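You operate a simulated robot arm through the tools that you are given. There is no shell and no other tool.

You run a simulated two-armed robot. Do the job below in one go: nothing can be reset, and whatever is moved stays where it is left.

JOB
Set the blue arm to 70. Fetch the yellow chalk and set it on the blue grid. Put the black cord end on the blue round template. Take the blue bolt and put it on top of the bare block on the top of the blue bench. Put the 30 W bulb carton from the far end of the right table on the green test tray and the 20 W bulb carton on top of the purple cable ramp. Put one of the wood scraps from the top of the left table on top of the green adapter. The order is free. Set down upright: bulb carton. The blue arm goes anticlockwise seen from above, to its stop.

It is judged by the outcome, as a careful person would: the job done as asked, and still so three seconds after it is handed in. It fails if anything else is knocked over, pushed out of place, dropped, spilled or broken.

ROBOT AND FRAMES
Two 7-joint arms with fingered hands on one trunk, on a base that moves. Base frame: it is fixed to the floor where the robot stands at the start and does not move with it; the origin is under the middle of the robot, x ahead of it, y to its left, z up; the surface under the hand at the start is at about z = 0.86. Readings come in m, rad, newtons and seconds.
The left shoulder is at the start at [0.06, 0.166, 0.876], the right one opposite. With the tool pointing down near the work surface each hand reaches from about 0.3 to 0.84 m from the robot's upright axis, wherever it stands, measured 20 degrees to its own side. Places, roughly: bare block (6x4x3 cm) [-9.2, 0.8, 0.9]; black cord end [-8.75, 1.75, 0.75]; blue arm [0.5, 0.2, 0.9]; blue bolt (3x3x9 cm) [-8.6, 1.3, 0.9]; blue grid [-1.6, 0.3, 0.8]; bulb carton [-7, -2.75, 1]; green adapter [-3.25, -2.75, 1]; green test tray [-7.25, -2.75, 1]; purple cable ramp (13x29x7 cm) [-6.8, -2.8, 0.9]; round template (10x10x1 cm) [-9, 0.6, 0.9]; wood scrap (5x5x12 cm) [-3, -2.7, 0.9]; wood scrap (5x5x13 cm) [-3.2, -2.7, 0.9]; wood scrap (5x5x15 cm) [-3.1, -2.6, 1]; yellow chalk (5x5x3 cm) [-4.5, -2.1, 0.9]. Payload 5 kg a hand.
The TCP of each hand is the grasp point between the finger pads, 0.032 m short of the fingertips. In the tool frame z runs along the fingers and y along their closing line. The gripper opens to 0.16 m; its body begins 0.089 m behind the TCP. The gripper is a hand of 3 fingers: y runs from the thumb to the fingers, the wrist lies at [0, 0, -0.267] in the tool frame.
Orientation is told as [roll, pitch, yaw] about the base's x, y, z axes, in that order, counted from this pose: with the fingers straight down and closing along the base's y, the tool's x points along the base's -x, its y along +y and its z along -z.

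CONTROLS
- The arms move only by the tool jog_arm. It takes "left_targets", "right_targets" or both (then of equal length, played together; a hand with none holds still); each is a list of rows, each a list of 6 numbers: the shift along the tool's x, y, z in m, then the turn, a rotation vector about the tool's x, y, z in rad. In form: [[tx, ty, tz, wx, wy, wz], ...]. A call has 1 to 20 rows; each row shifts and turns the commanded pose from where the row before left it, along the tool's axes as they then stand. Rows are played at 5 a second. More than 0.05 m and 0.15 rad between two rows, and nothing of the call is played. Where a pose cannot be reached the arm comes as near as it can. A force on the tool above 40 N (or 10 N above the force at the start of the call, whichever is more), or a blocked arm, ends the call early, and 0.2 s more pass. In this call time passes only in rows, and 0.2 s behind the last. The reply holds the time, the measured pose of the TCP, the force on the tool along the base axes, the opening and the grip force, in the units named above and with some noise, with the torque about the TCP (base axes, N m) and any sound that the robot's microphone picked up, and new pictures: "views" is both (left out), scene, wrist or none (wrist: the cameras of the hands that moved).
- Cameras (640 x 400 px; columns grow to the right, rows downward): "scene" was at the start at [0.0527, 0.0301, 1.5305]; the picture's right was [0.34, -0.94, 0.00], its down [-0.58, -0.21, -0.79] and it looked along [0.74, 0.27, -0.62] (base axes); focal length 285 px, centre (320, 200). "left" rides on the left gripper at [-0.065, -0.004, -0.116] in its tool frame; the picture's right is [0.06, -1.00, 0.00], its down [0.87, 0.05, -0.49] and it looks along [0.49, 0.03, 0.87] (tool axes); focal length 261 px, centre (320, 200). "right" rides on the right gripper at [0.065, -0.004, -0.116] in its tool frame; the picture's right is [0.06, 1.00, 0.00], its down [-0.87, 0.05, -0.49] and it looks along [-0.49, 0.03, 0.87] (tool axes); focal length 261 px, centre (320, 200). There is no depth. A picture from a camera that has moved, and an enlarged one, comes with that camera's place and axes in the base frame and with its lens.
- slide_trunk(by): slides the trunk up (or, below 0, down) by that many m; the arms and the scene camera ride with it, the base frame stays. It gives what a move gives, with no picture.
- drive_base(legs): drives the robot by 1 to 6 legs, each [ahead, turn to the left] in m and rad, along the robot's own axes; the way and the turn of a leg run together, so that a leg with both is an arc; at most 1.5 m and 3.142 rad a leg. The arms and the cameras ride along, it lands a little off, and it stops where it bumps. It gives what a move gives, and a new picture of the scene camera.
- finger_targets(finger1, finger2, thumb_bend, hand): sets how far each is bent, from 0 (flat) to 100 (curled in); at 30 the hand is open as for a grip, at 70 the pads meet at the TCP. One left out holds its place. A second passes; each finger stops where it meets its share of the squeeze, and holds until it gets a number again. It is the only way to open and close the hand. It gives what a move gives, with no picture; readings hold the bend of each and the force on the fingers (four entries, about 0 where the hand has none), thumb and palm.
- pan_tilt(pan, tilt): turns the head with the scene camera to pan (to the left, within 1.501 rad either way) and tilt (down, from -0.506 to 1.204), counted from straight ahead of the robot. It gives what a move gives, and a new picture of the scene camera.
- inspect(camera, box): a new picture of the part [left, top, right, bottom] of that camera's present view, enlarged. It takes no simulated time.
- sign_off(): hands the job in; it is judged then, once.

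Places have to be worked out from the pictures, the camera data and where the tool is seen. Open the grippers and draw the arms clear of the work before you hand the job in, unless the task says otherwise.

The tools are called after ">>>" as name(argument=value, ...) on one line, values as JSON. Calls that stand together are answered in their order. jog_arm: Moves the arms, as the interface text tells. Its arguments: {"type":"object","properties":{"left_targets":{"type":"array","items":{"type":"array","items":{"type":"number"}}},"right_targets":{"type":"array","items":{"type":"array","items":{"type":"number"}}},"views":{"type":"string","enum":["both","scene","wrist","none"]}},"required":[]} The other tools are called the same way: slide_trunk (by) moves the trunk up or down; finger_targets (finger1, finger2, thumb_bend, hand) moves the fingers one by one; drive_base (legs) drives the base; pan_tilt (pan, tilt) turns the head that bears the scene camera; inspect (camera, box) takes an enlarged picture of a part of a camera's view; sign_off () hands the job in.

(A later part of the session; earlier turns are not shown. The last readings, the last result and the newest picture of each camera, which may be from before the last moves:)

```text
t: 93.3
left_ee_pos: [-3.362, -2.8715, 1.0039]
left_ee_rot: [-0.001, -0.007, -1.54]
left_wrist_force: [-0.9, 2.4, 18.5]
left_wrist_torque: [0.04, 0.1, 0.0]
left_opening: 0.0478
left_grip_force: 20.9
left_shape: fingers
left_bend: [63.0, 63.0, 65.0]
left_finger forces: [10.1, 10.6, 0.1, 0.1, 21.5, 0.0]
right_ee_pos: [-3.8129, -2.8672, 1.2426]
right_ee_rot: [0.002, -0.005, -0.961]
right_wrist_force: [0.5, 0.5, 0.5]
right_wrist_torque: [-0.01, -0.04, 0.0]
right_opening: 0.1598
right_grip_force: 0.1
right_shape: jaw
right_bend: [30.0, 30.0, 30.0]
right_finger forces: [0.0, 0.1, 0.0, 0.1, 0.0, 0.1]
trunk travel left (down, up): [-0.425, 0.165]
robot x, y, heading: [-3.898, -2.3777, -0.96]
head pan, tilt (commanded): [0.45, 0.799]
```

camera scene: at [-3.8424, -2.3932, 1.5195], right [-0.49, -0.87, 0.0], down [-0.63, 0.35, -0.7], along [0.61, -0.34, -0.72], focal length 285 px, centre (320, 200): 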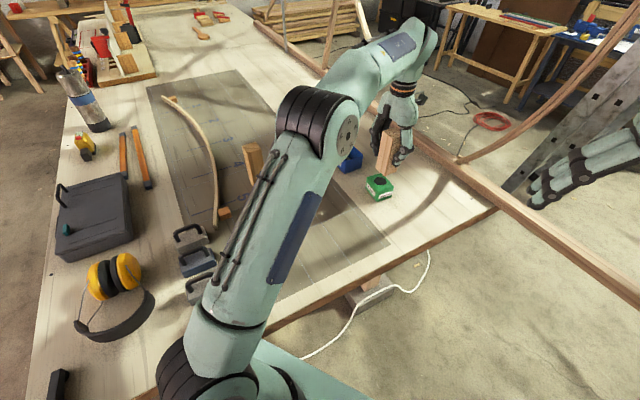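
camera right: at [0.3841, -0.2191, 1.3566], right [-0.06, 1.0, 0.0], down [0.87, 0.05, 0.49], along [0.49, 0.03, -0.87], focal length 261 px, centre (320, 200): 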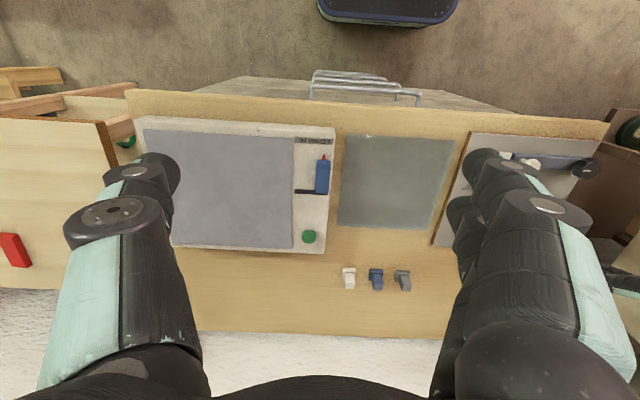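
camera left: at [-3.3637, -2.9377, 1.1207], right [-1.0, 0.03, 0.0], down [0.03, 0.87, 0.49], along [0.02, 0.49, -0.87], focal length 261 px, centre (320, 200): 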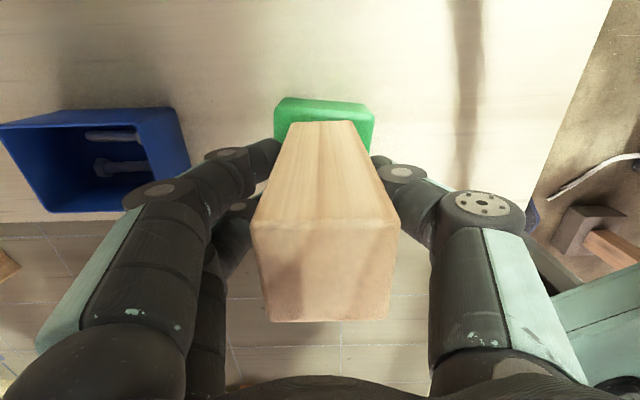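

Contact at 18 N. I ease off a millimetre and open the hand in two steps.

>>> jog_arm(left_targets=[[0, 0, -0.001, 0, 0, 0]], views="none")

>>> finger_targets(hand="left", finger1=56, finger2=56, thumb_bend=56)

>>> finger_targets(hand="left", finger1=38, finger2=38, thumb_bend=38)

>>> inspect(camera="scene", box=[340, 100, 440, 210])

```text
t: 93.8
left_ee_pos: [-3.3624, -2.8719, 1.0036]
left_ee_rot: [0.001, -0.005, -1.542]
left_wrist_force: [-1.3, 0.6, 19.8]
left_wrist_torque: [0.04, 0.11, 0.02]
left_opening: 0.0479
left_grip_force: 21.8
left_shape: fingers
left_bend: [64.0, 63.0, 65.0]
left_finger forces: [10.3, 10.8, 0.0, 0.0, 21.9, 0.0]
right_ee_pos: [-3.8146, -2.8682, 1.2421]
right_ee_rot: [0.0, -0.005, -0.961]
right_wrist_force: [0.1, 1.0, -0.3]
right_wrist_torque: [0.04, 0.03, -0.01]
right_opening: 0.1598
right_grip_force: 0.1
right_shape: jaw
right_bend: [30.0, 30.0, 30.0]
right_finger forces: [0.1, 0.1, 0.0, 0.0, 0.1, 0.0]
trunk travel left (down, up): [-0.425, 0.165]
robot x, y, heading: [-3.8926, -2.3782, -0.962]
head pan, tilt (commanded): [0.45, 0.799]
```

```text
t: 94.8
left_ee_pos: [-3.3618, -2.8723, 1.0025]
left_ee_rot: [-0.002, -0.001, -1.54]
left_wrist_force: [0.1, 1.7, -0.4]
left_wrist_torque: [-0.01, -0.04, -0.01]
left_opening: 0.0624
left_grip_force: 0.1
left_shape: fingers
left_bend: [56.0, 56.0, 56.0]
left_finger forces: [0.0, 0.1, 0.0, 0.0, 0.0, 0.0]
right_ee_pos: [-3.8138, -2.8699, 1.242]
right_ee_rot: [0.001, -0.004, -0.963]
right_wrist_force: [0.6, -0.4, 0.1]
right_wrist_torque: [0.04, -0.02, 0.0]
right_opening: 0.1597
right_grip_force: 0.1
right_shape: jaw
right_bend: [30.0, 30.0, 30.0]
right_finger forces: [0.0, 0.0, 0.0, 0.0, 0.0, 0.0]
trunk travel left (down, up): [-0.425, 0.165]
robot x, y, heading: [-3.8953, -2.3793, -0.958]
head pan, tilt (commanded): [0.45, 0.799]
```

```text
t: 95.8
left_ee_pos: [-3.3611, -2.8721, 1.0018]
left_ee_rot: [-0.002, -0.002, -1.541]
left_wrist_force: [-0.1, 0.0, -0.7]
left_wrist_torque: [-0.02, -0.01, 0.04]
left_opening: 0.1357
left_grip_force: 0.1
left_shape: fingers
left_bend: [38.0, 38.0, 38.0]
left_finger forces: [0.0, 0.0, 0.0, 0.1, 0.1, 0.1]
right_ee_pos: [-3.8137, -2.8682, 1.241]
right_ee_rot: [0.001, -0.003, -0.962]
right_wrist_force: [-0.5, 0.4, -0.2]
right_wrist_torque: [-0.02, -0.01, 0.02]
right_opening: 0.1599
right_grip_force: 0.1
right_shape: jaw
right_bend: [30.0, 30.0, 30.0]
right_finger forces: [0.1, 0.1, 0.0, 0.0, 0.0, 0.0]
trunk travel left (down, up): [-0.425, 0.165]
robot x, y, heading: [-3.9, -2.377, -0.956]
head pan, tilt (commanded): [0.45, 0.799]
```

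```text
3.64 times, centred on (390, 155) of scene
camera zoom: at [-3.842, -2.393, 1.5195], right [-0.49, -0.87, 0.0], down [-0.63, 0.35, -0.7], along [0.61, -0.34, -0.72], focal length 1035 px, centre (66, 364)
```

zoom: 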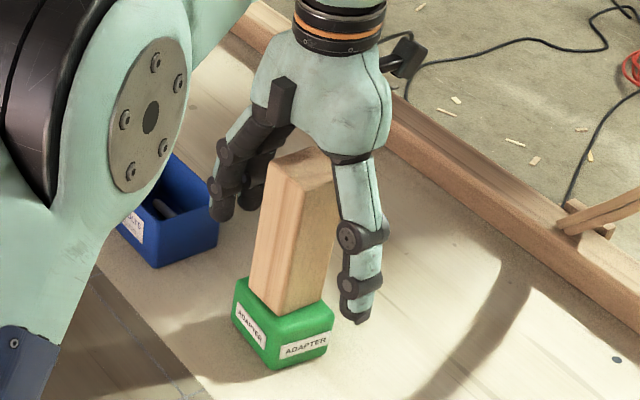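

The scrap stands on the green adapter. I raise the hand straight up and take a picture.

>>> jog_arm(left_targets=[[0, 0, -0.03, 0, 0, 0], [0, 0, -0.04, 0, 0, 0], [0, 0, -0.04, 0, 0, 0], [0, 0, -0.04, 0, 0, 0], [0, 0, -0.04, 0, 0, 0]], views="both")

```text
t: 97.0
left_ee_pos: [-3.3598, -2.872, 1.1507]
left_ee_rot: [-0.002, -0.005, -1.541]
left_wrist_force: [-0.2, -0.7, -0.6]
left_wrist_torque: [0.06, 0.03, -0.03]
left_opening: 0.1361
left_grip_force: 0.1
left_shape: fingers
left_bend: [38.0, 38.0, 38.0]
left_finger forces: [0.0, 0.0, 0.0, 0.1, 0.0, 0.0]
left hand out of reach, approached as far as the arm can: row 5
right_ee_pos: [-3.8145, -2.8685, 1.2415]
right_ee_rot: [0.002, -0.003, -0.961]
right_wrist_force: [-0.2, 0.0, -0.1]
right_wrist_torque: [0.02, 0.0, 0.03]
right_opening: 0.1599
right_grip_force: 0.1
right_shape: jaw
right_bend: [30.0, 30.0, 30.0]
right_finger forces: [0.0, 0.1, 0.1, 0.1, 0.0, 0.1]
trunk travel left (down, up): [-0.425, 0.165]
robot x, y, heading: [-3.8939, -2.3809, -0.956]
head pan, tilt (commanded): [0.45, 0.799]
camera scene: at [-3.842, -2.3927, 1.5195], right [-0.49, -0.87, 0.0], down [-0.63, 0.35, -0.7], along [0.61, -0.34, -0.72], focal length 285 px, centre (320, 200)
camera left: at [-3.3629, -2.9376, 1.2676], right [-1.0, 0.03, 0.0], down [0.03, 0.87, 0.49], along [0.02, 0.49, -0.87], focal length 261 px, centre (320, 200)
```

scene: 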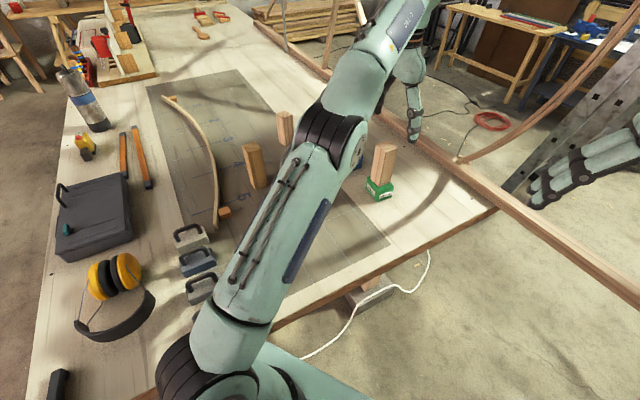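
left: 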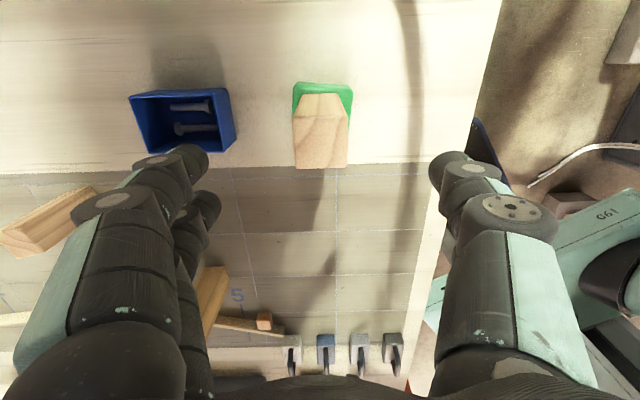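

The scrap stands on the adapter. I draw the left hand back to its tucked pose.

>>> jog_arm(left_targets=[[0.0397, -0.0128, -0.011, 0, 0, 0], [0.0397, -0.0128, -0.011, 0, 0, 0], [0.0397, -0.0128, -0.011, 0, 0, 0], [0.0397, -0.0128, -0.011, 0, 0, 0], [0.0397, -0.0128, -0.011, 0, 0, 0], [0.0397, -0.0128, -0.011, 0, 0, 0], [0.0397, -0.0128, -0.011, 0, 0, 0], [0, 0, 0, 0, 0, -0.146], [0, 0, 0, 0, 0, -0.146], [0, 0, 0, 0, 0, -0.146], [0, 0, 0, 0, 0, -0.146]], views="none")

>>> finger_targets(hand="left", finger1=30, finger2=30, thumb_bend=30)

>>> pan_tilt(pan=-0.9, tilt=0.6)

```text
t: 99.3
left_ee_pos: [-3.4601, -2.5964, 1.227]
left_ee_rot: [-0.002, -0.003, -0.957]
left_wrist_force: [-0.7, 0.6, -0.2]
left_wrist_torque: [0.0, 0.01, -0.02]
left_opening: 0.1361
left_grip_force: 0.1
left_shape: fingers
left_bend: [38.0, 38.0, 38.0]
left_finger forces: [0.0, 0.0, 0.0, 0.1, 0.1, 0.0]
right_ee_pos: [-3.8142, -2.8694, 1.241]
right_ee_rot: [0.002, -0.002, -0.962]
right_wrist_force: [0.0, -0.2, -0.5]
right_wrist_torque: [-0.01, -0.03, -0.02]
right_opening: 0.1598
right_grip_force: 0.1
right_shape: jaw
right_bend: [30.0, 30.0, 30.0]
right_finger forces: [0.0, 0.0, 0.1, 0.1, 0.0, 0.0]
trunk travel left (down, up): [-0.425, 0.165]
robot x, y, heading: [-3.8965, -2.3807, -0.955]
head pan, tilt (commanded): [0.45, 0.799]
```

```text
t: 100.3
left_ee_pos: [-3.4594, -2.5955, 1.2293]
left_ee_rot: [0.0, 0.0, -0.956]
left_wrist_force: [0.8, 0.2, 0.2]
left_wrist_torque: [-0.01, -0.01, 0.02]
left_opening: 0.1676
left_grip_force: 0.0
left_shape: fingers
left_bend: [30.0, 30.0, 30.0]
left_finger forces: [0.0, 0.0, 0.1, 0.0, 0.1, 0.0]
right_ee_pos: [-3.8134, -2.8689, 1.2415]
right_ee_rot: [0.001, -0.001, -0.962]
right_wrist_force: [-0.4, 0.5, 0.4]
right_wrist_torque: [-0.01, -0.04, 0.0]
right_opening: 0.1599
right_grip_force: 0.0
right_shape: jaw
right_bend: [30.0, 30.0, 30.0]
right_finger forces: [0.0, 0.0, 0.1, 0.0, 0.0, 0.0]
trunk travel left (down, up): [-0.425, 0.165]
robot x, y, heading: [-3.8947, -2.3782, -0.956]
head pan, tilt (commanded): [0.45, 0.799]
```

```text
t: 101.8
left_ee_pos: [-3.4587, -2.5975, 1.2287]
left_ee_rot: [-0.002, 0.0, -0.959]
left_wrist_force: [-0.1, 0.1, 0.4]
left_wrist_torque: [0.0, -0.03, 0.02]
left_opening: 0.1676
left_grip_force: 0.1
left_shape: fingers
left_bend: [30.0, 30.0, 30.0]
left_finger forces: [0.0, 0.0, 0.0, 0.1, 0.0, 0.0]
right_ee_pos: [-3.8129, -2.8687, 1.2414]
right_ee_rot: [0.002, 0.0, -0.962]
right_wrist_force: [-0.1, 0.4, 1.0]
right_wrist_torque: [0.0, 0.02, 0.03]
right_opening: 0.1597
right_grip_force: 0.1
right_shape: jaw
right_bend: [30.0, 30.0, 30.0]
right_finger forces: [0.1, 0.0, 0.0, 0.0, 0.0, 0.1]
trunk travel left (down, up): [-0.425, 0.165]
robot x, y, heading: [-3.8938, -2.3768, -0.955]
head pan, tilt (commanded): [-0.901, 0.6]
camera scene: at [-3.9374, -2.4389, 1.5364], right [-0.96, 0.28, 0.0], down [0.16, 0.54, -0.82], along [-0.23, -0.79, -0.57], focal length 285 px, centre (320, 200)
```

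scene: 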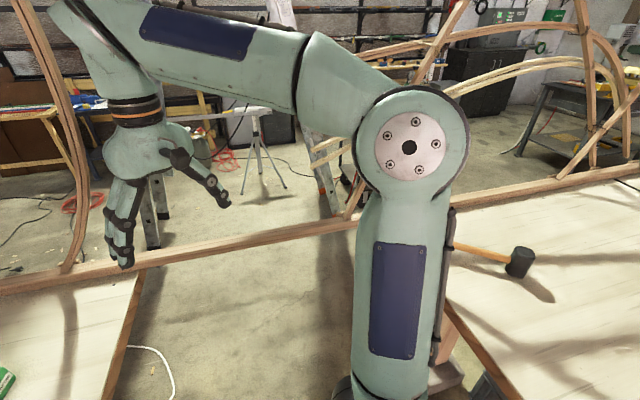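

The area is clear, so I back out the way I came and then line up in front of the chalk on the right table's near corner.

>>> drive_base(legs=[[-0.12, 0], [0, -0.615], [-1.1, 0], [0, -0.43], [0.42, 0]])

>>> pan_tilt(pan=-0.1, tilt=0.8)

```text
t: 113.5
left_ee_pos: [-4.1075, -2.0464, 1.2287]
left_ee_rot: [-0.003, 0.0, -2.037]
left_wrist_force: [-0.5, 0.0, -0.3]
left_wrist_torque: [0.02, -0.02, 0.01]
left_opening: 0.1675
left_grip_force: 0.1
left_shape: fingers
left_bend: [30.0, 30.0, 30.0]
left_finger forces: [0.0, 0.1, 0.1, 0.0, 0.0, 0.0]
right_ee_pos: [-4.5145, -1.8627, 1.2408]
right_ee_rot: [0.003, 0.0, -2.04]
right_wrist_force: [-0.2, 0.2, -0.1]
right_wrist_torque: [-0.03, -0.02, 0.01]
right_opening: 0.16
right_grip_force: 0.1
right_shape: jaw
right_bend: [30.0, 30.0, 30.0]
right_finger forces: [0.0, 0.0, 0.1, 0.0, 0.0, 0.0]
trunk travel left (down, up): [-0.425, 0.165]
robot x, y, heading: [-4.1194, -1.5606, -2.034]
head pan, tilt (commanded): [-0.901, 0.6]
camera scene: at [-4.1916, -1.5506, 1.5363], right [-0.2, 0.98, 0.0], down [0.55, 0.12, -0.82], along [-0.81, -0.17, -0.57], focal length 285 px, centre (320, 200)
```

scene: 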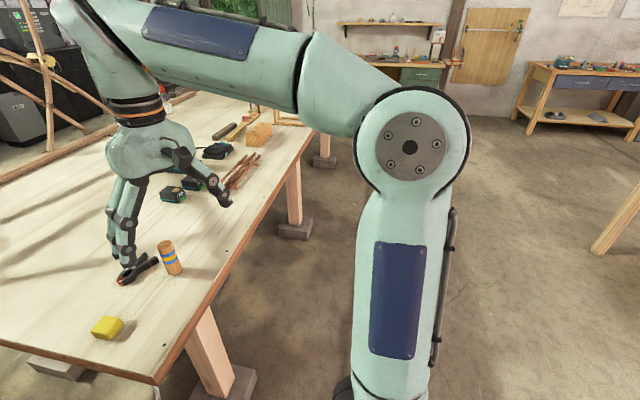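

```text
t: 114.6
left_ee_pos: [-4.1061, -2.0459, 1.229]
left_ee_rot: [-0.003, 0.0, -2.036]
left_wrist_force: [0.1, 0.4, -0.2]
left_wrist_torque: [0.0, 0.01, 0.02]
left_opening: 0.1679
left_grip_force: 0.1
left_shape: fingers
left_bend: [30.0, 30.0, 30.0]
left_finger forces: [0.0, 0.0, 0.1, 0.0, 0.0, 0.0]
right_ee_pos: [-4.514, -1.8622, 1.2423]
right_ee_rot: [0.001, -0.001, -2.041]
right_wrist_force: [-0.1, 0.6, 0.3]
right_wrist_torque: [0.04, 0.01, 0.01]
right_opening: 0.1599
right_grip_force: 0.1
right_shape: jaw
right_bend: [30.0, 30.0, 30.0]
right_finger forces: [0.1, 0.1, 0.1, 0.1, 0.1, 0.0]
trunk travel left (down, up): [-0.425, 0.165]
robot x, y, heading: [-4.1201, -1.5573, -2.033]
head pan, tilt (commanded): [-0.099, 0.799]
camera scene: at [-4.1478, -1.5999, 1.5195], right [-0.84, 0.54, 0.0], down [0.38, 0.61, -0.7], along [-0.37, -0.59, -0.72], focal length 285 px, centre (320, 200)
```

scene: 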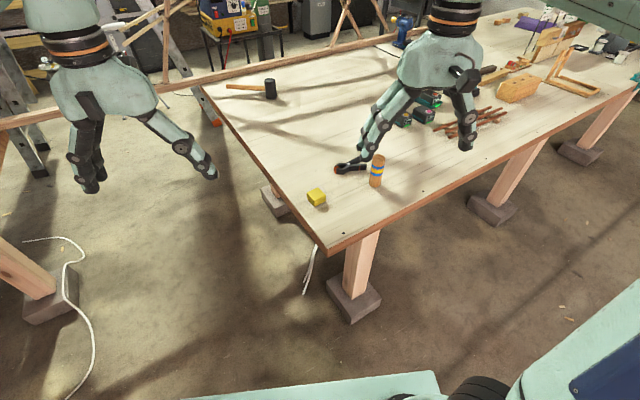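

The chalk is at about [−4.468, −2.134]. I zoom in to see its orientation.

>>> inspect(camera="scene", box=[270, 130, 410, 230])

>>> inspect(camera="right", box=[0, 0, 640, 400])

```text
4.00 times, centred on (340, 180) of scene
camera zoom: at [-4.1478, -1.5999, 1.5195], right [-0.84, 0.54, 0.0], down [0.38, 0.61, -0.7], along [-0.37, -0.59, -0.72], focal length 1139 px, centre (240, 280)
```

zoom: 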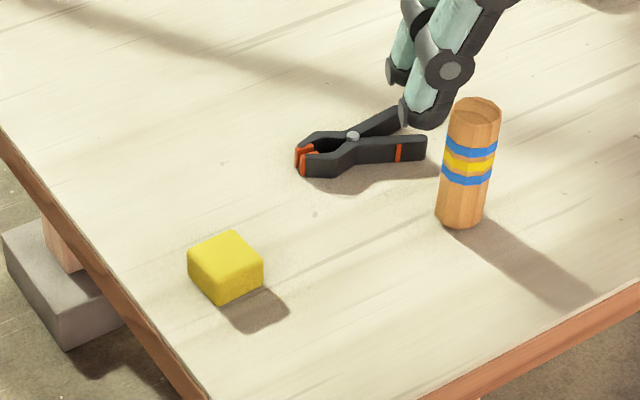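

```text
1.00 times, centred on (320, 200) of right (not enlarged: the box is as wide or as high as the picture)
camera zoom: at [-4.4887, -1.802, 1.3572], right [0.92, -0.4, 0.0], down [-0.35, -0.8, 0.49], along [-0.19, -0.45, -0.87], focal length 261 px, centre (320, 200)
```

zoom: 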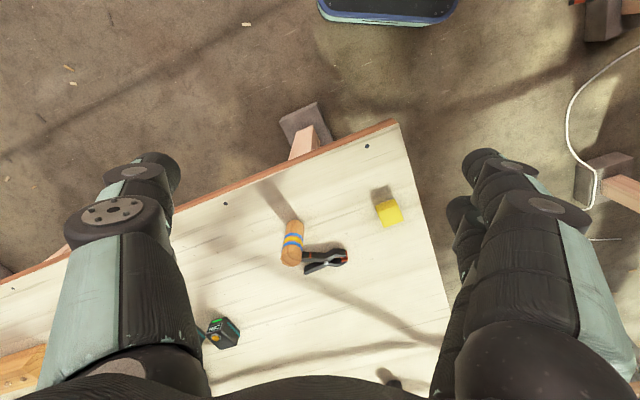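

The chalk's centre is about [−4.468, −2.130], turned ≈ 0.17 rad. I bring the right hand above it, squared to the block.

>>> jog_arm(right_targets=[[-0.0313, 0.0232, 0.0257, 0, 0, 0], [-0.0313, 0.0232, 0.0257, 0, 0, 0], [-0.0313, 0.0232, 0.0257, 0, 0, 0], [-0.0313, 0.0232, 0.0257, 0, 0, 0], [-0.0313, 0.0232, 0.0257, 0, 0, 0], [-0.0313, 0.0232, 0.0257, 0, 0, 0], [-0.0313, 0.0232, 0.0257, 0, 0, 0], [0, 0, 0, 0, 0, -0.128], [0, 0, 0, 0, 0, -0.128], [0, 0, 0, 0, 0, -0.128], [0, 0, 0, 0, 0, -0.128], [0, 0, 0, 0, 0, -0.128]], views="both")

```text
t: 117.2
left_ee_pos: [-4.1076, -2.0455, 1.2282]
left_ee_rot: [-0.003, 0.0, -2.035]
left_wrist_force: [0.3, 0.6, -0.4]
left_wrist_torque: [-0.01, -0.02, 0.02]
left_opening: 0.1678
left_grip_force: 0.0
left_shape: fingers
left_bend: [30.0, 30.0, 30.0]
left_finger forces: [0.0, 0.0, 0.0, 0.0, 0.0, 0.0]
right_ee_pos: [-4.4702, -2.1325, 1.0627]
right_ee_rot: [0.0, -0.002, -1.398]
right_wrist_force: [0.1, 0.2, -0.1]
right_wrist_torque: [0.0, 0.01, -0.03]
right_opening: 0.1601
right_grip_force: 0.0
right_shape: jaw
right_bend: [30.0, 30.0, 30.0]
right_finger forces: [0.1, 0.0, 0.0, 0.1, 0.0, 0.0]
trunk travel left (down, up): [-0.425, 0.165]
robot x, y, heading: [-4.1189, -1.5575, -2.038]
head pan, tilt (commanded): [-0.099, 0.799]
camera scene: at [-4.1477, -1.6, 1.5195], right [-0.85, 0.53, 0.0], down [0.38, 0.61, -0.7], along [-0.37, -0.59, -0.72], focal length 285 px, centre (320, 200)
camera right: at [-4.4843, -2.0678, 1.1782], right [0.97, 0.23, 0.0], down [0.2, -0.85, 0.49], along [0.11, -0.48, -0.87], focal length 261 px, centre (320, 200)
```

scene: 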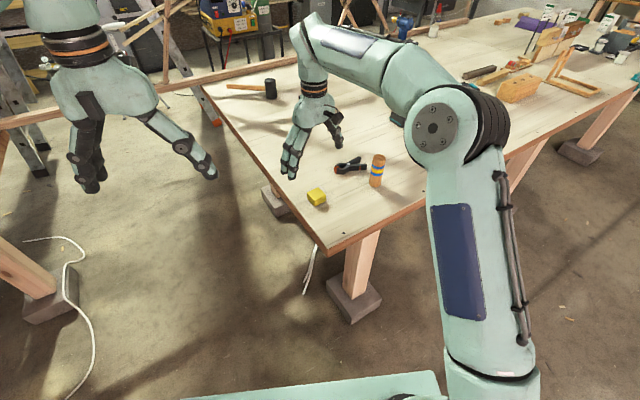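
right: 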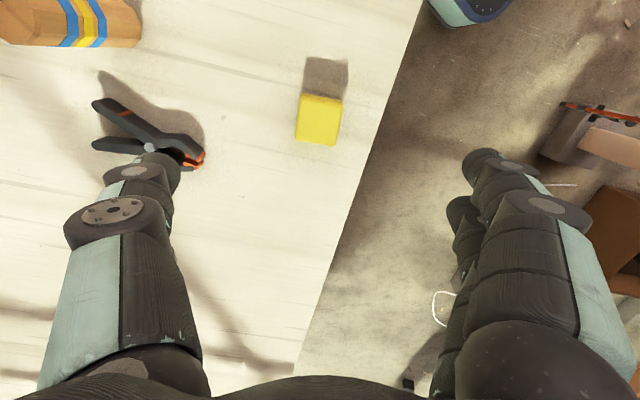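

The chalk is right under the hand. I square up and descend to just above the table level for the grip.

>>> jog_arm(right_targets=[[0, 0, 0, 0, 0, 0.05], [0.0038, -0.002, 0.04, 0, 0, 0], [0, 0, 0.04, 0, 0, 0], [0, 0, 0.04, 0, 0, 0], [0, 0, 0.025, 0, 0, 0]], views="both")

>>> inspect(camera="scene", box=[270, 130, 410, 230])

```text
t: 118.4
left_ee_pos: [-4.107, -2.0445, 1.2283]
left_ee_rot: [-0.001, 0.001, -2.034]
left_wrist_force: [-0.3, -0.3, -0.4]
left_wrist_torque: [-0.01, -0.02, -0.01]
left_opening: 0.1677
left_grip_force: 0.1
left_shape: fingers
left_bend: [30.0, 30.0, 30.0]
left_finger forces: [0.0, 0.0, 0.0, 0.0, 0.0, 0.0]
right_ee_pos: [-4.4706, -2.1286, 0.9173]
right_ee_rot: [0.0, -0.002, -1.451]
right_wrist_force: [0.2, 0.4, 0.2]
right_wrist_torque: [0.0, -0.02, 0.0]
right_opening: 0.16
right_grip_force: 0.0
right_shape: jaw
right_bend: [30.0, 30.0, 30.0]
right_finger forces: [0.0, 0.0, 0.1, 0.0, 0.1, 0.0]
trunk travel left (down, up): [-0.425, 0.165]
robot x, y, heading: [-4.1165, -1.561, -2.036]
head pan, tilt (commanded): [-0.099, 0.799]
camera scene: at [-4.1478, -1.6001, 1.5195], right [-0.85, 0.53, 0.0], down [0.38, 0.61, -0.7], along [-0.37, -0.59, -0.72], focal length 285 px, centre (320, 200)
camera right: at [-4.4828, -2.0642, 1.0321], right [0.98, 0.18, 0.0], down [0.16, -0.86, 0.49], along [0.09, -0.49, -0.87], focal length 261 px, centre (320, 200)
```

scene: 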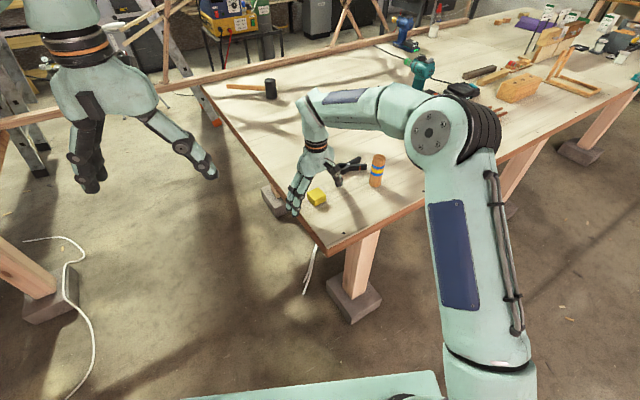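
right: 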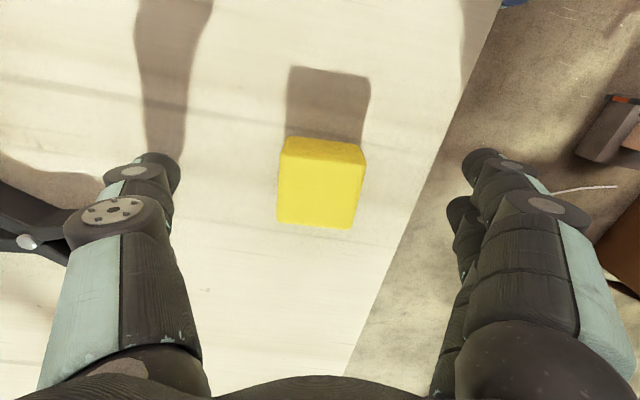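

```text
4.00 times, centred on (340, 180) of scene
camera zoom: at [-4.1478, -1.6001, 1.5195], right [-0.85, 0.53, 0.0], down [0.38, 0.61, -0.7], along [-0.37, -0.59, -0.72], focal length 1139 px, centre (240, 280)
```

zoom: 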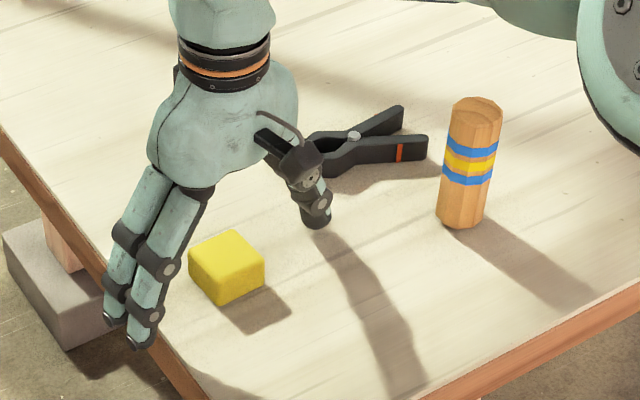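

The chalk sits centred (top z ≈ 0.907). I lower 3 mm more and close the right hand.

>>> jog_arm(right_targets=[[-0.001, 0.0005, 0.003, 0, 0, 0]], views="none")

>>> finger_targets(hand="right", finger1=70, finger2=70, thumb_bend=70)

```text
t: 118.8
left_ee_pos: [-4.1071, -2.0462, 1.2292]
left_ee_rot: [-0.002, 0.001, -2.035]
left_wrist_force: [-0.7, 0.6, 0.5]
left_wrist_torque: [-0.01, -0.03, 0.0]
left_opening: 0.1678
left_grip_force: 0.0
left_shape: fingers
left_bend: [30.0, 30.0, 30.0]
left_finger forces: [0.1, 0.0, 0.0, 0.1, 0.0, 0.1]
right_ee_pos: [-4.4694, -2.1306, 0.9137]
right_ee_rot: [0.0, -0.002, -1.451]
right_wrist_force: [-0.7, 0.7, -1.4]
right_wrist_torque: [0.02, -0.02, -0.01]
right_opening: 0.1596
right_grip_force: 0.1
right_shape: jaw
right_bend: [30.0, 30.0, 30.0]
right_finger forces: [0.0, 0.1, 0.0, 0.0, 0.0, 0.2]
trunk travel left (down, up): [-0.425, 0.165]
robot x, y, heading: [-4.1204, -1.5601, -2.036]
head pan, tilt (commanded): [-0.099, 0.799]
```

```text
t: 119.8
left_ee_pos: [-4.1051, -2.0444, 1.2288]
left_ee_rot: [-0.003, -0.002, -2.038]
left_wrist_force: [-0.2, 0.1, 0.6]
left_wrist_torque: [0.0, -0.03, -0.01]
left_opening: 0.1676
left_grip_force: 0.1
left_shape: fingers
left_bend: [30.0, 30.0, 30.0]
left_finger forces: [0.0, 0.0, 0.1, 0.1, 0.0, 0.0]
right_ee_pos: [-4.4657, -2.1296, 0.9165]
right_ee_rot: [0.004, -0.008, -1.45]
right_wrist_force: [25.4, -6.6, 23.0]
right_wrist_torque: [-0.1, -2.35, -0.79]
right_opening: 0.0609
right_grip_force: 21.2
right_shape: fingers
right_bend: [44.0, 46.0, 70.0]
right_finger forces: [19.8, 22.3, 0.1, 0.0, 0.0, 0.0]
trunk travel left (down, up): [-0.425, 0.165]
robot x, y, heading: [-4.1201, -1.5588, -2.03]
head pan, tilt (commanded): [-0.099, 0.799]
```

The fingers on the outer side met the table's edge (20 N, bend only 45). I open again at once and look.

>>> finger_targets(hand="right", finger1=30, finger2=30, thumb_bend=30)

>>> jog_arm(right_targets=[[0, 0, -0.02, 0, 0, 0], [0, 0, -0.03, 0, 0, 0]], views="both")

>>> inspect(camera="scene", box=[270, 130, 410, 230])

```text
t: 120.8
left_ee_pos: [-4.1067, -2.046, 1.2287]
left_ee_rot: [-0.001, 0.0, -2.038]
left_wrist_force: [-0.8, 0.0, 1.1]
left_wrist_torque: [-0.02, -0.01, -0.02]
left_opening: 0.1677
left_grip_force: 0.0
left_shape: fingers
left_bend: [30.0, 30.0, 30.0]
left_finger forces: [0.0, 0.0, 0.0, 0.0, 0.1, 0.0]
right_ee_pos: [-4.4717, -2.1289, 0.9129]
right_ee_rot: [0.0, -0.002, -1.453]
right_wrist_force: [-0.3, -0.2, -0.6]
right_wrist_torque: [0.0, 0.0, -0.01]
right_opening: 0.1683
right_grip_force: 0.1
right_shape: fingers
right_bend: [30.0, 30.0, 30.0]
right_finger forces: [0.0, 0.0, 0.1, 0.0, 0.0, 0.0]
trunk travel left (down, up): [-0.425, 0.165]
robot x, y, heading: [-4.1182, -1.557, -2.038]
head pan, tilt (commanded): [-0.099, 0.799]
```

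```text
t: 121.4
left_ee_pos: [-4.1062, -2.0456, 1.2292]
left_ee_rot: [-0.004, -0.002, -2.035]
left_wrist_force: [-0.1, -0.6, -0.4]
left_wrist_torque: [0.01, 0.02, 0.02]
left_opening: 0.1672
left_grip_force: 0.1
left_shape: fingers
left_bend: [30.0, 30.0, 30.0]
left_finger forces: [0.0, 0.1, 0.0, 0.0, 0.0, 0.0]
right_ee_pos: [-4.4699, -2.1296, 0.9643]
right_ee_rot: [0.0, -0.003, -1.452]
right_wrist_force: [0.4, 0.4, -0.2]
right_wrist_torque: [0.02, -0.02, 0.0]
right_opening: 0.1682
right_grip_force: 0.0
right_shape: fingers
right_bend: [30.0, 30.0, 30.0]
right_finger forces: [0.1, 0.0, 0.1, 0.0, 0.0, 0.1]
trunk travel left (down, up): [-0.425, 0.165]
robot x, y, heading: [-4.1192, -1.562, -2.035]
head pan, tilt (commanded): [-0.099, 0.799]
camera scene: at [-4.1474, -1.5997, 1.5195], right [-0.85, 0.53, 0.0], down [0.38, 0.61, -0.7], along [-0.37, -0.59, -0.72], focal length 285 px, centre (320, 200)
camera right: at [-4.4817, -2.0653, 1.0807], right [0.98, 0.18, 0.0], down [0.16, -0.86, 0.49], along [0.09, -0.48, -0.87], focal length 261 px, centre (320, 200)
```

scene: 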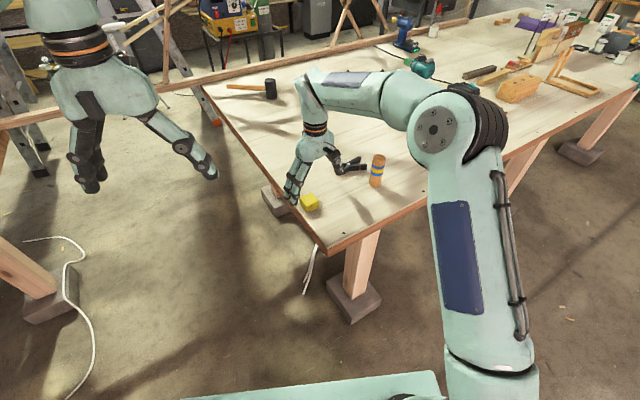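
right: 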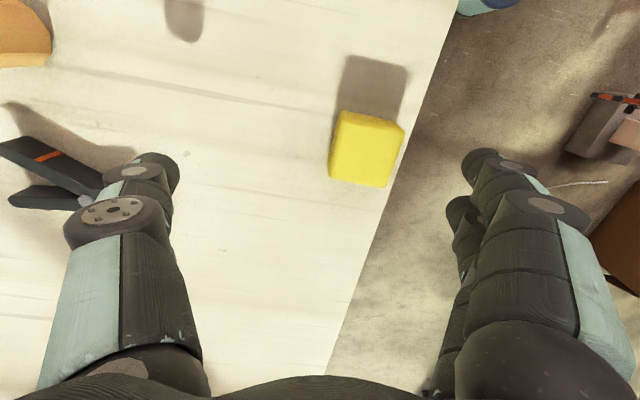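

```text
4.00 times, centred on (340, 180) of scene
camera zoom: at [-4.1474, -1.5997, 1.5195], right [-0.85, 0.53, 0.0], down [0.38, 0.61, -0.7], along [-0.37, -0.59, -0.72], focal length 1139 px, centre (240, 280)
```

zoom: 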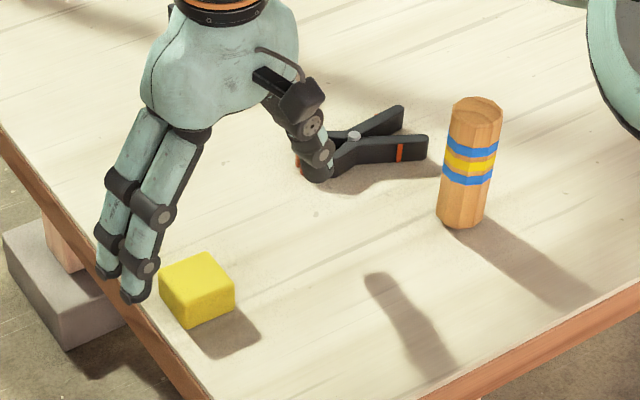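

The thumb nudged the chalk about 3 cm toward the edge; it now sits at about [−4.439, −2.119], ~2 cm inside the table edge, undamaged. I raise, turn the hand a quarter so it closes along y (both sides over the table), and re-centre.

>>> jog_arm(right_targets=[[0, 0, -0.045, 0, 0, 0], [0, 0, -0.045, 0, 0, 0], [0, 0, 0, 0, 0, 0.15], [0, 0, 0, 0, 0, 0.15], [0, 0, 0, 0, 0, 0.15], [0, 0, 0, 0, 0, 0.15], [0, 0, 0, 0, 0, 0.15], [0, 0, 0, 0, 0, 0.15], [0, 0, 0, 0, 0, 0.15], [0, 0, 0, 0, 0, 0.15], [0, 0, 0, 0, 0, 0.15], [0, 0, 0, 0, 0, 0.15], [0, 0, 0, 0, 0, 0.15], [0.0274, -0.0095, 0, 0, 0, 0]], views="both")

```text
t: 124.4
left_ee_pos: [-4.1048, -2.0445, 1.2284]
left_ee_rot: [-0.004, -0.001, -2.034]
left_wrist_force: [0.8, 0.4, 0.7]
left_wrist_torque: [-0.01, 0.04, 0.02]
left_opening: 0.1677
left_grip_force: 0.0
left_shape: fingers
left_bend: [30.0, 30.0, 30.0]
left_finger forces: [0.0, 0.0, 0.1, 0.1, 0.0, 0.0]
right_ee_pos: [-4.4429, -2.1172, 1.0543]
right_ee_rot: [0.002, -0.001, -3.102]
right_wrist_force: [0.6, 0.7, 0.6]
right_wrist_torque: [0.0, -0.01, 0.01]
right_opening: 0.1682
right_grip_force: 0.1
right_shape: fingers
right_bend: [30.0, 30.0, 30.0]
right_finger forces: [0.0, 0.1, 0.1, 0.1, 0.1, 0.1]
trunk travel left (down, up): [-0.425, 0.165]
robot x, y, heading: [-4.1193, -1.5629, -2.032]
head pan, tilt (commanded): [-0.099, 0.799]
camera scene: at [-4.1469, -1.5995, 1.5195], right [-0.85, 0.53, 0.0], down [0.38, 0.61, -0.7], along [-0.37, -0.59, -0.72], focal length 285 px, centre (320, 200)
camera right: at [-4.3772, -2.1105, 1.1709], right [0.1, -0.99, 0.0], down [-0.87, -0.09, 0.49], along [-0.49, -0.05, -0.87], focal length 261 px, centre (320, 200)
```

scene: 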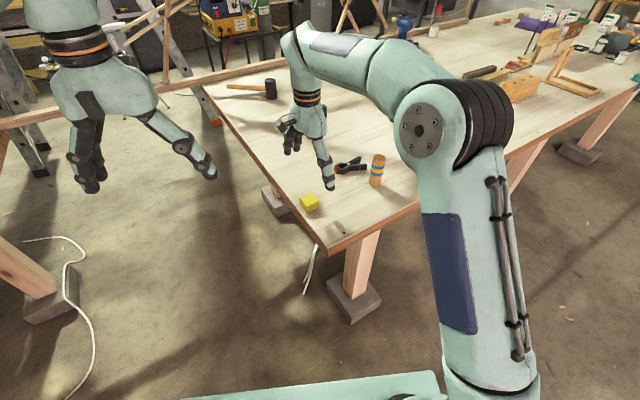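
right: 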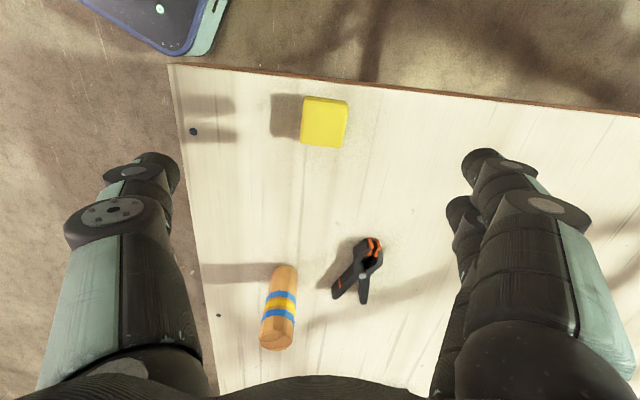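

Chalk centre by this view is [−4.437, −2.120]. I fine-centre and descend to TCP z ≈ 0.922, which keeps the swinging fingertips above the table.

>>> jog_arm(right_targets=[[0.0019, 0.0024, 0.04, 0, 0, 0], [0, 0, 0.04, 0, 0, 0], [0, 0, 0.03, 0, 0, 0], [0, 0, 0.021, 0, 0, 0]], views="both")

>>> inspect(camera="scene", box=[250, 130, 390, 230])

```text
t: 125.4
left_ee_pos: [-4.1066, -2.0447, 1.229]
left_ee_rot: [-0.003, 0.002, -2.034]
left_wrist_force: [0.7, -0.1, -1.3]
left_wrist_torque: [0.02, -0.02, 0.0]
left_opening: 0.1676
left_grip_force: 0.1
left_shape: fingers
left_bend: [30.0, 30.0, 30.0]
left_finger forces: [0.0, 0.0, 0.0, 0.0, 0.1, 0.0]
right_ee_pos: [-4.4399, -2.1226, 0.9233]
right_ee_rot: [0.001, 0.002, -3.099]
right_wrist_force: [-0.5, -0.1, 0.4]
right_wrist_torque: [-0.02, 0.0, -0.01]
right_opening: 0.1683
right_grip_force: 0.1
right_shape: fingers
right_bend: [30.0, 30.0, 30.0]
right_finger forces: [0.0, 0.0, 0.1, 0.0, 0.0, 0.0]
trunk travel left (down, up): [-0.425, 0.165]
robot x, y, heading: [-4.1185, -1.5592, -2.039]
head pan, tilt (commanded): [-0.099, 0.799]
camera scene: at [-4.1476, -1.6002, 1.5195], right [-0.85, 0.53, 0.0], down [0.38, 0.61, -0.7], along [-0.37, -0.59, -0.72], focal length 285 px, centre (320, 200)
camera right: at [-4.3751, -2.1144, 1.0394], right [0.1, -0.99, 0.0], down [-0.87, -0.09, 0.49], along [-0.49, -0.05, -0.87], focal length 261 px, centre (320, 200)
```

scene: 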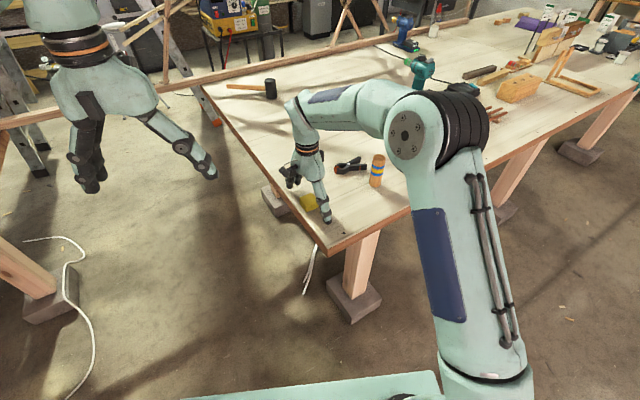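
right: 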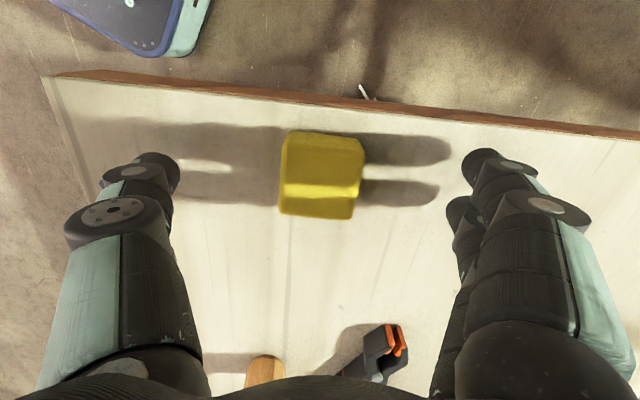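

```text
4.00 times, centred on (320, 180) of scene
camera zoom: at [-4.1476, -1.6002, 1.5195], right [-0.85, 0.53, 0.0], down [0.38, 0.61, -0.7], along [-0.37, -0.59, -0.72], focal length 1139 px, centre (320, 280)
```

zoom: 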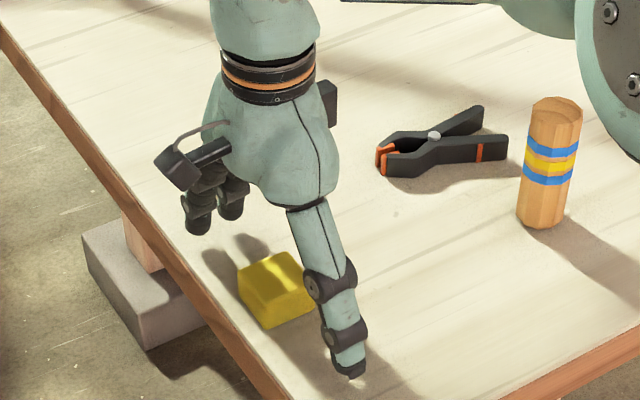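

The chalk lies between thumb and fingers, all over the table. I close the right hand.

>>> finger_targets(hand="right", finger1=70, finger2=70, thumb_bend=70)

>>> inspect(camera="right", box=[160, 60, 480, 300])

```text
t: 126.4
left_ee_pos: [-4.1068, -2.0452, 1.2277]
left_ee_rot: [-0.003, -0.001, -2.035]
left_wrist_force: [-0.1, 0.3, -0.1]
left_wrist_torque: [-0.02, 0.0, 0.01]
left_opening: 0.1675
left_grip_force: 0.0
left_shape: fingers
left_bend: [30.0, 30.0, 30.0]
left_finger forces: [0.0, 0.1, 0.1, 0.0, 0.0, 0.0]
right_ee_pos: [-4.4414, -2.121, 0.9248]
right_ee_rot: [-0.001, 0.0, -3.1]
right_wrist_force: [0.5, 0.3, -0.1]
right_wrist_torque: [0.01, 0.0, -0.01]
right_opening: 0.0494
right_grip_force: 19.4
right_shape: fingers
right_bend: [61.0, 62.0, 64.0]
right_finger forces: [10.0, 9.4, 0.0, 0.0, 19.5, 0.0]
trunk travel left (down, up): [-0.425, 0.165]
robot x, y, heading: [-4.1151, -1.5603, -2.035]
head pan, tilt (commanded): [-0.099, 0.799]
```

```text
1.67 times, centred on (320, 180) of right
camera zoom: at [-4.3754, -2.1143, 1.04], right [0.1, -0.99, 0.0], down [-0.87, -0.09, 0.49], along [-0.49, -0.05, -0.87], focal length 434 px, centre (320, 233)
```

zoom: 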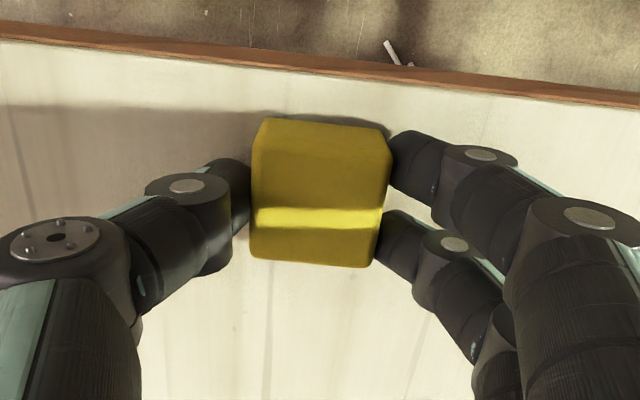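

The chalk is gripped (19 N). I lift it and tuck the right hand in.

>>> jog_arm(right_targets=[[0, 0, -0.03, 0, 0, 0], [0, 0, -0.045, 0, 0, 0], [0, 0, -0.045, 0, 0, 0], [0, 0, -0.045, 0, 0, 0], [-0.0104, -0.0423, -0.02, 0, 0, 0], [-0.0104, -0.0423, -0.02, 0, 0, 0], [-0.0104, -0.0423, -0.02, 0, 0, 0], [-0.0104, -0.0423, -0.02, 0, 0, 0], [-0.0104, -0.0423, -0.02, 0, 0, 0], [-0.0104, -0.0423, -0.02, 0, 0, 0]], views="both")

```text
t: 128.6
left_ee_pos: [-4.1068, -2.0448, 1.2289]
left_ee_rot: [-0.001, -0.002, -2.037]
left_wrist_force: [-0.2, -0.1, 0.1]
left_wrist_torque: [-0.06, -0.01, -0.02]
left_opening: 0.1679
left_grip_force: 0.1
left_shape: fingers
left_bend: [30.0, 30.0, 30.0]
left_finger forces: [0.0, 0.0, 0.1, 0.0, 0.1, 0.0]
right_ee_pos: [-4.5152, -1.8692, 1.2097]
right_ee_rot: [0.004, 0.0, -3.099]
right_wrist_force: [0.0, 0.6, -0.6]
right_wrist_torque: [0.0, 0.01, -0.02]
right_opening: 0.0494
right_grip_force: 19.6
right_shape: fingers
right_bend: [61.0, 62.0, 64.0]
right_finger forces: [10.0, 9.4, 0.0, 0.0, 19.5, 0.0]
trunk travel left (down, up): [-0.425, 0.165]
robot x, y, heading: [-4.1195, -1.5579, -2.035]
head pan, tilt (commanded): [-0.099, 0.799]
camera scene: at [-4.148, -1.5987, 1.5195], right [-0.85, 0.53, 0.0], down [0.38, 0.61, -0.7], along [-0.37, -0.59, -0.72], focal length 285 px, centre (320, 200)
camera right: at [-4.4497, -1.8608, 1.3254], right [0.1, -0.99, 0.0], down [-0.87, -0.09, 0.49], along [-0.49, -0.05, -0.87], focal length 261 px, centre (320, 200)
```

scene: 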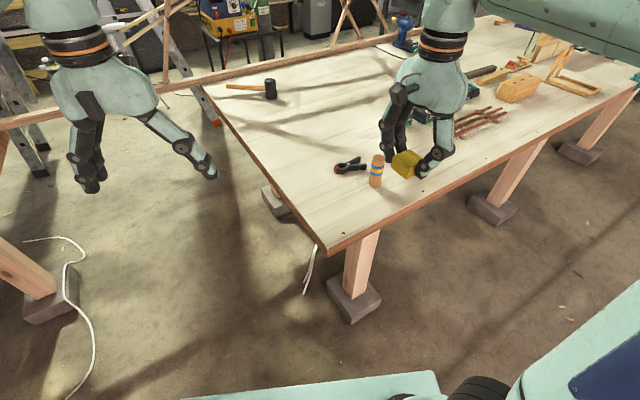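
right: 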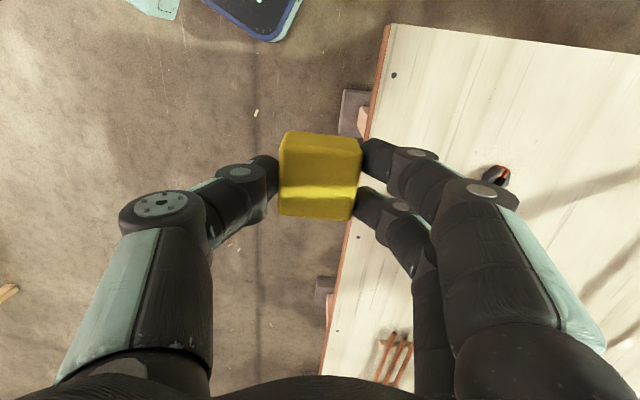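

The chalk is held securely. I back off, turn and drive along the corridor to the south side of the gridded table.

>>> drive_base(legs=[[-0.3, 0], [0, 2.2], [1.1, 0], [1.1, 0], [0, 1.4]])

>>> pan_tilt(pan=0.0, tilt=0.55)

```text
t: 150.1
left_ee_pos: [-2.0449, -0.5113, 1.2288]
left_ee_rot: [-0.003, 0.0, 1.563]
left_wrist_force: [1.1, -0.5, 0.8]
left_wrist_torque: [0.01, -0.04, 0.0]
left_opening: 0.1677
left_grip_force: 0.0
left_shape: fingers
left_bend: [30.0, 30.0, 30.0]
left_finger forces: [0.0, 0.0, 0.1, 0.1, 0.0, 0.0]
right_ee_pos: [-1.6008, -0.4878, 1.209]
right_ee_rot: [0.001, -0.001, 0.498]
right_wrist_force: [-0.3, 0.2, -1.0]
right_wrist_torque: [0.01, 0.0, 0.05]
right_opening: 0.0485
right_grip_force: 18.6
right_shape: fingers
right_bend: [61.0, 62.0, 64.0]
right_finger forces: [9.7, 9.0, 0.0, 0.0, 18.8, 0.0]
trunk travel left (down, up): [-0.425, 0.165]
robot x, y, heading: [-1.814, -0.9414, 1.566]
head pan, tilt (commanded): [-0.099, 0.799]
camera scene: at [-1.8076, -0.8905, 1.5195], right [0.99, -0.11, 0.0], down [-0.08, -0.71, -0.7], along [0.07, 0.69, -0.72], focal length 285 px, centre (320, 200)
```

scene: 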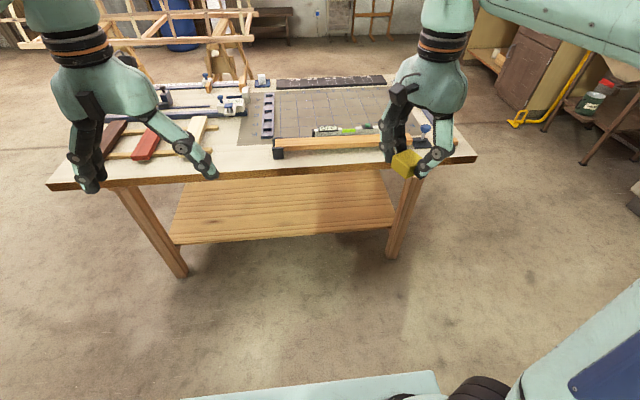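

```text
t: 150.9
left_ee_pos: [-2.0433, -0.5108, 1.2286]
left_ee_rot: [-0.003, 0.0, 1.564]
left_wrist_force: [1.5, -0.6, 0.5]
left_wrist_torque: [-0.02, 0.01, -0.01]
left_opening: 0.1679
left_grip_force: 0.1
left_shape: fingers
left_bend: [30.0, 30.0, 30.0]
left_finger forces: [0.0, 0.0, 0.1, 0.0, 0.0, 0.0]
right_ee_pos: [-1.6002, -0.4875, 1.2094]
right_ee_rot: [0.0, 0.0, 0.498]
right_wrist_force: [-0.2, -0.2, -0.6]
right_wrist_torque: [-0.01, 0.0, -0.01]
right_opening: 0.0489
right_grip_force: 18.2
right_shape: fingers
right_bend: [61.0, 62.0, 64.0]
right_finger forces: [9.7, 9.0, 0.1, 0.1, 18.7, 0.0]
trunk travel left (down, up): [-0.425, 0.165]
robot x, y, heading: [-1.8207, -0.9401, 1.565]
head pan, tilt (commanded): [0.0, 0.55]
camera scene: at [-1.8153, -0.8809, 1.5408], right [1.0, -0.01, 0.0], down [0.0, -0.52, -0.85], along [0.01, 0.85, -0.52], focal length 285 px, centre (320, 200)
```

scene: 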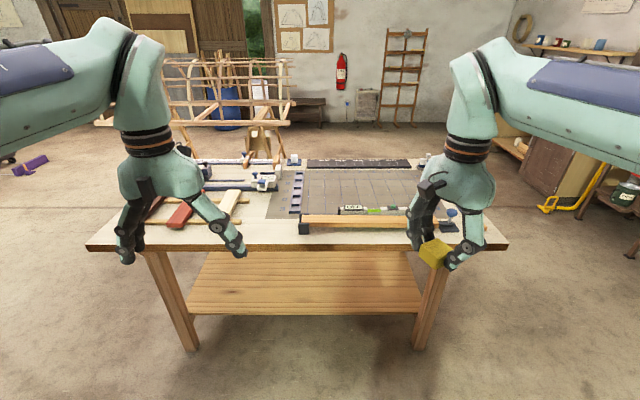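

I stand at [−1.82, −0.94] facing the gridded table. I zoom on the grid to choose a free cell.

>>> inspect(camera="scene", box=[250, 140, 470, 260])

```text
2.91 times, centred on (360, 200) of scene
camera zoom: at [-1.8153, -0.8809, 1.5408], right [1.0, -0.01, 0.0], down [0.0, -0.52, -0.85], along [0.01, 0.85, -0.52], focal length 828 px, centre (204, 200)
```

zoom: 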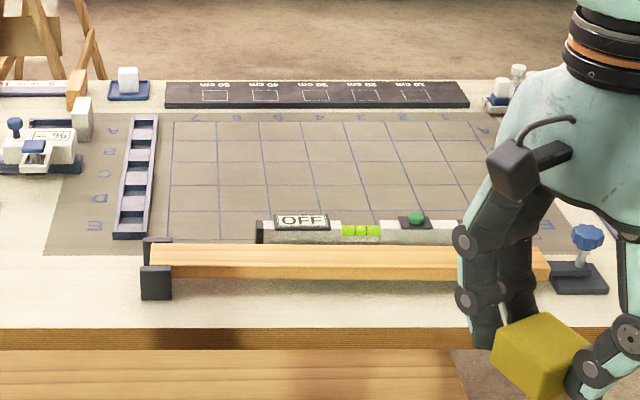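

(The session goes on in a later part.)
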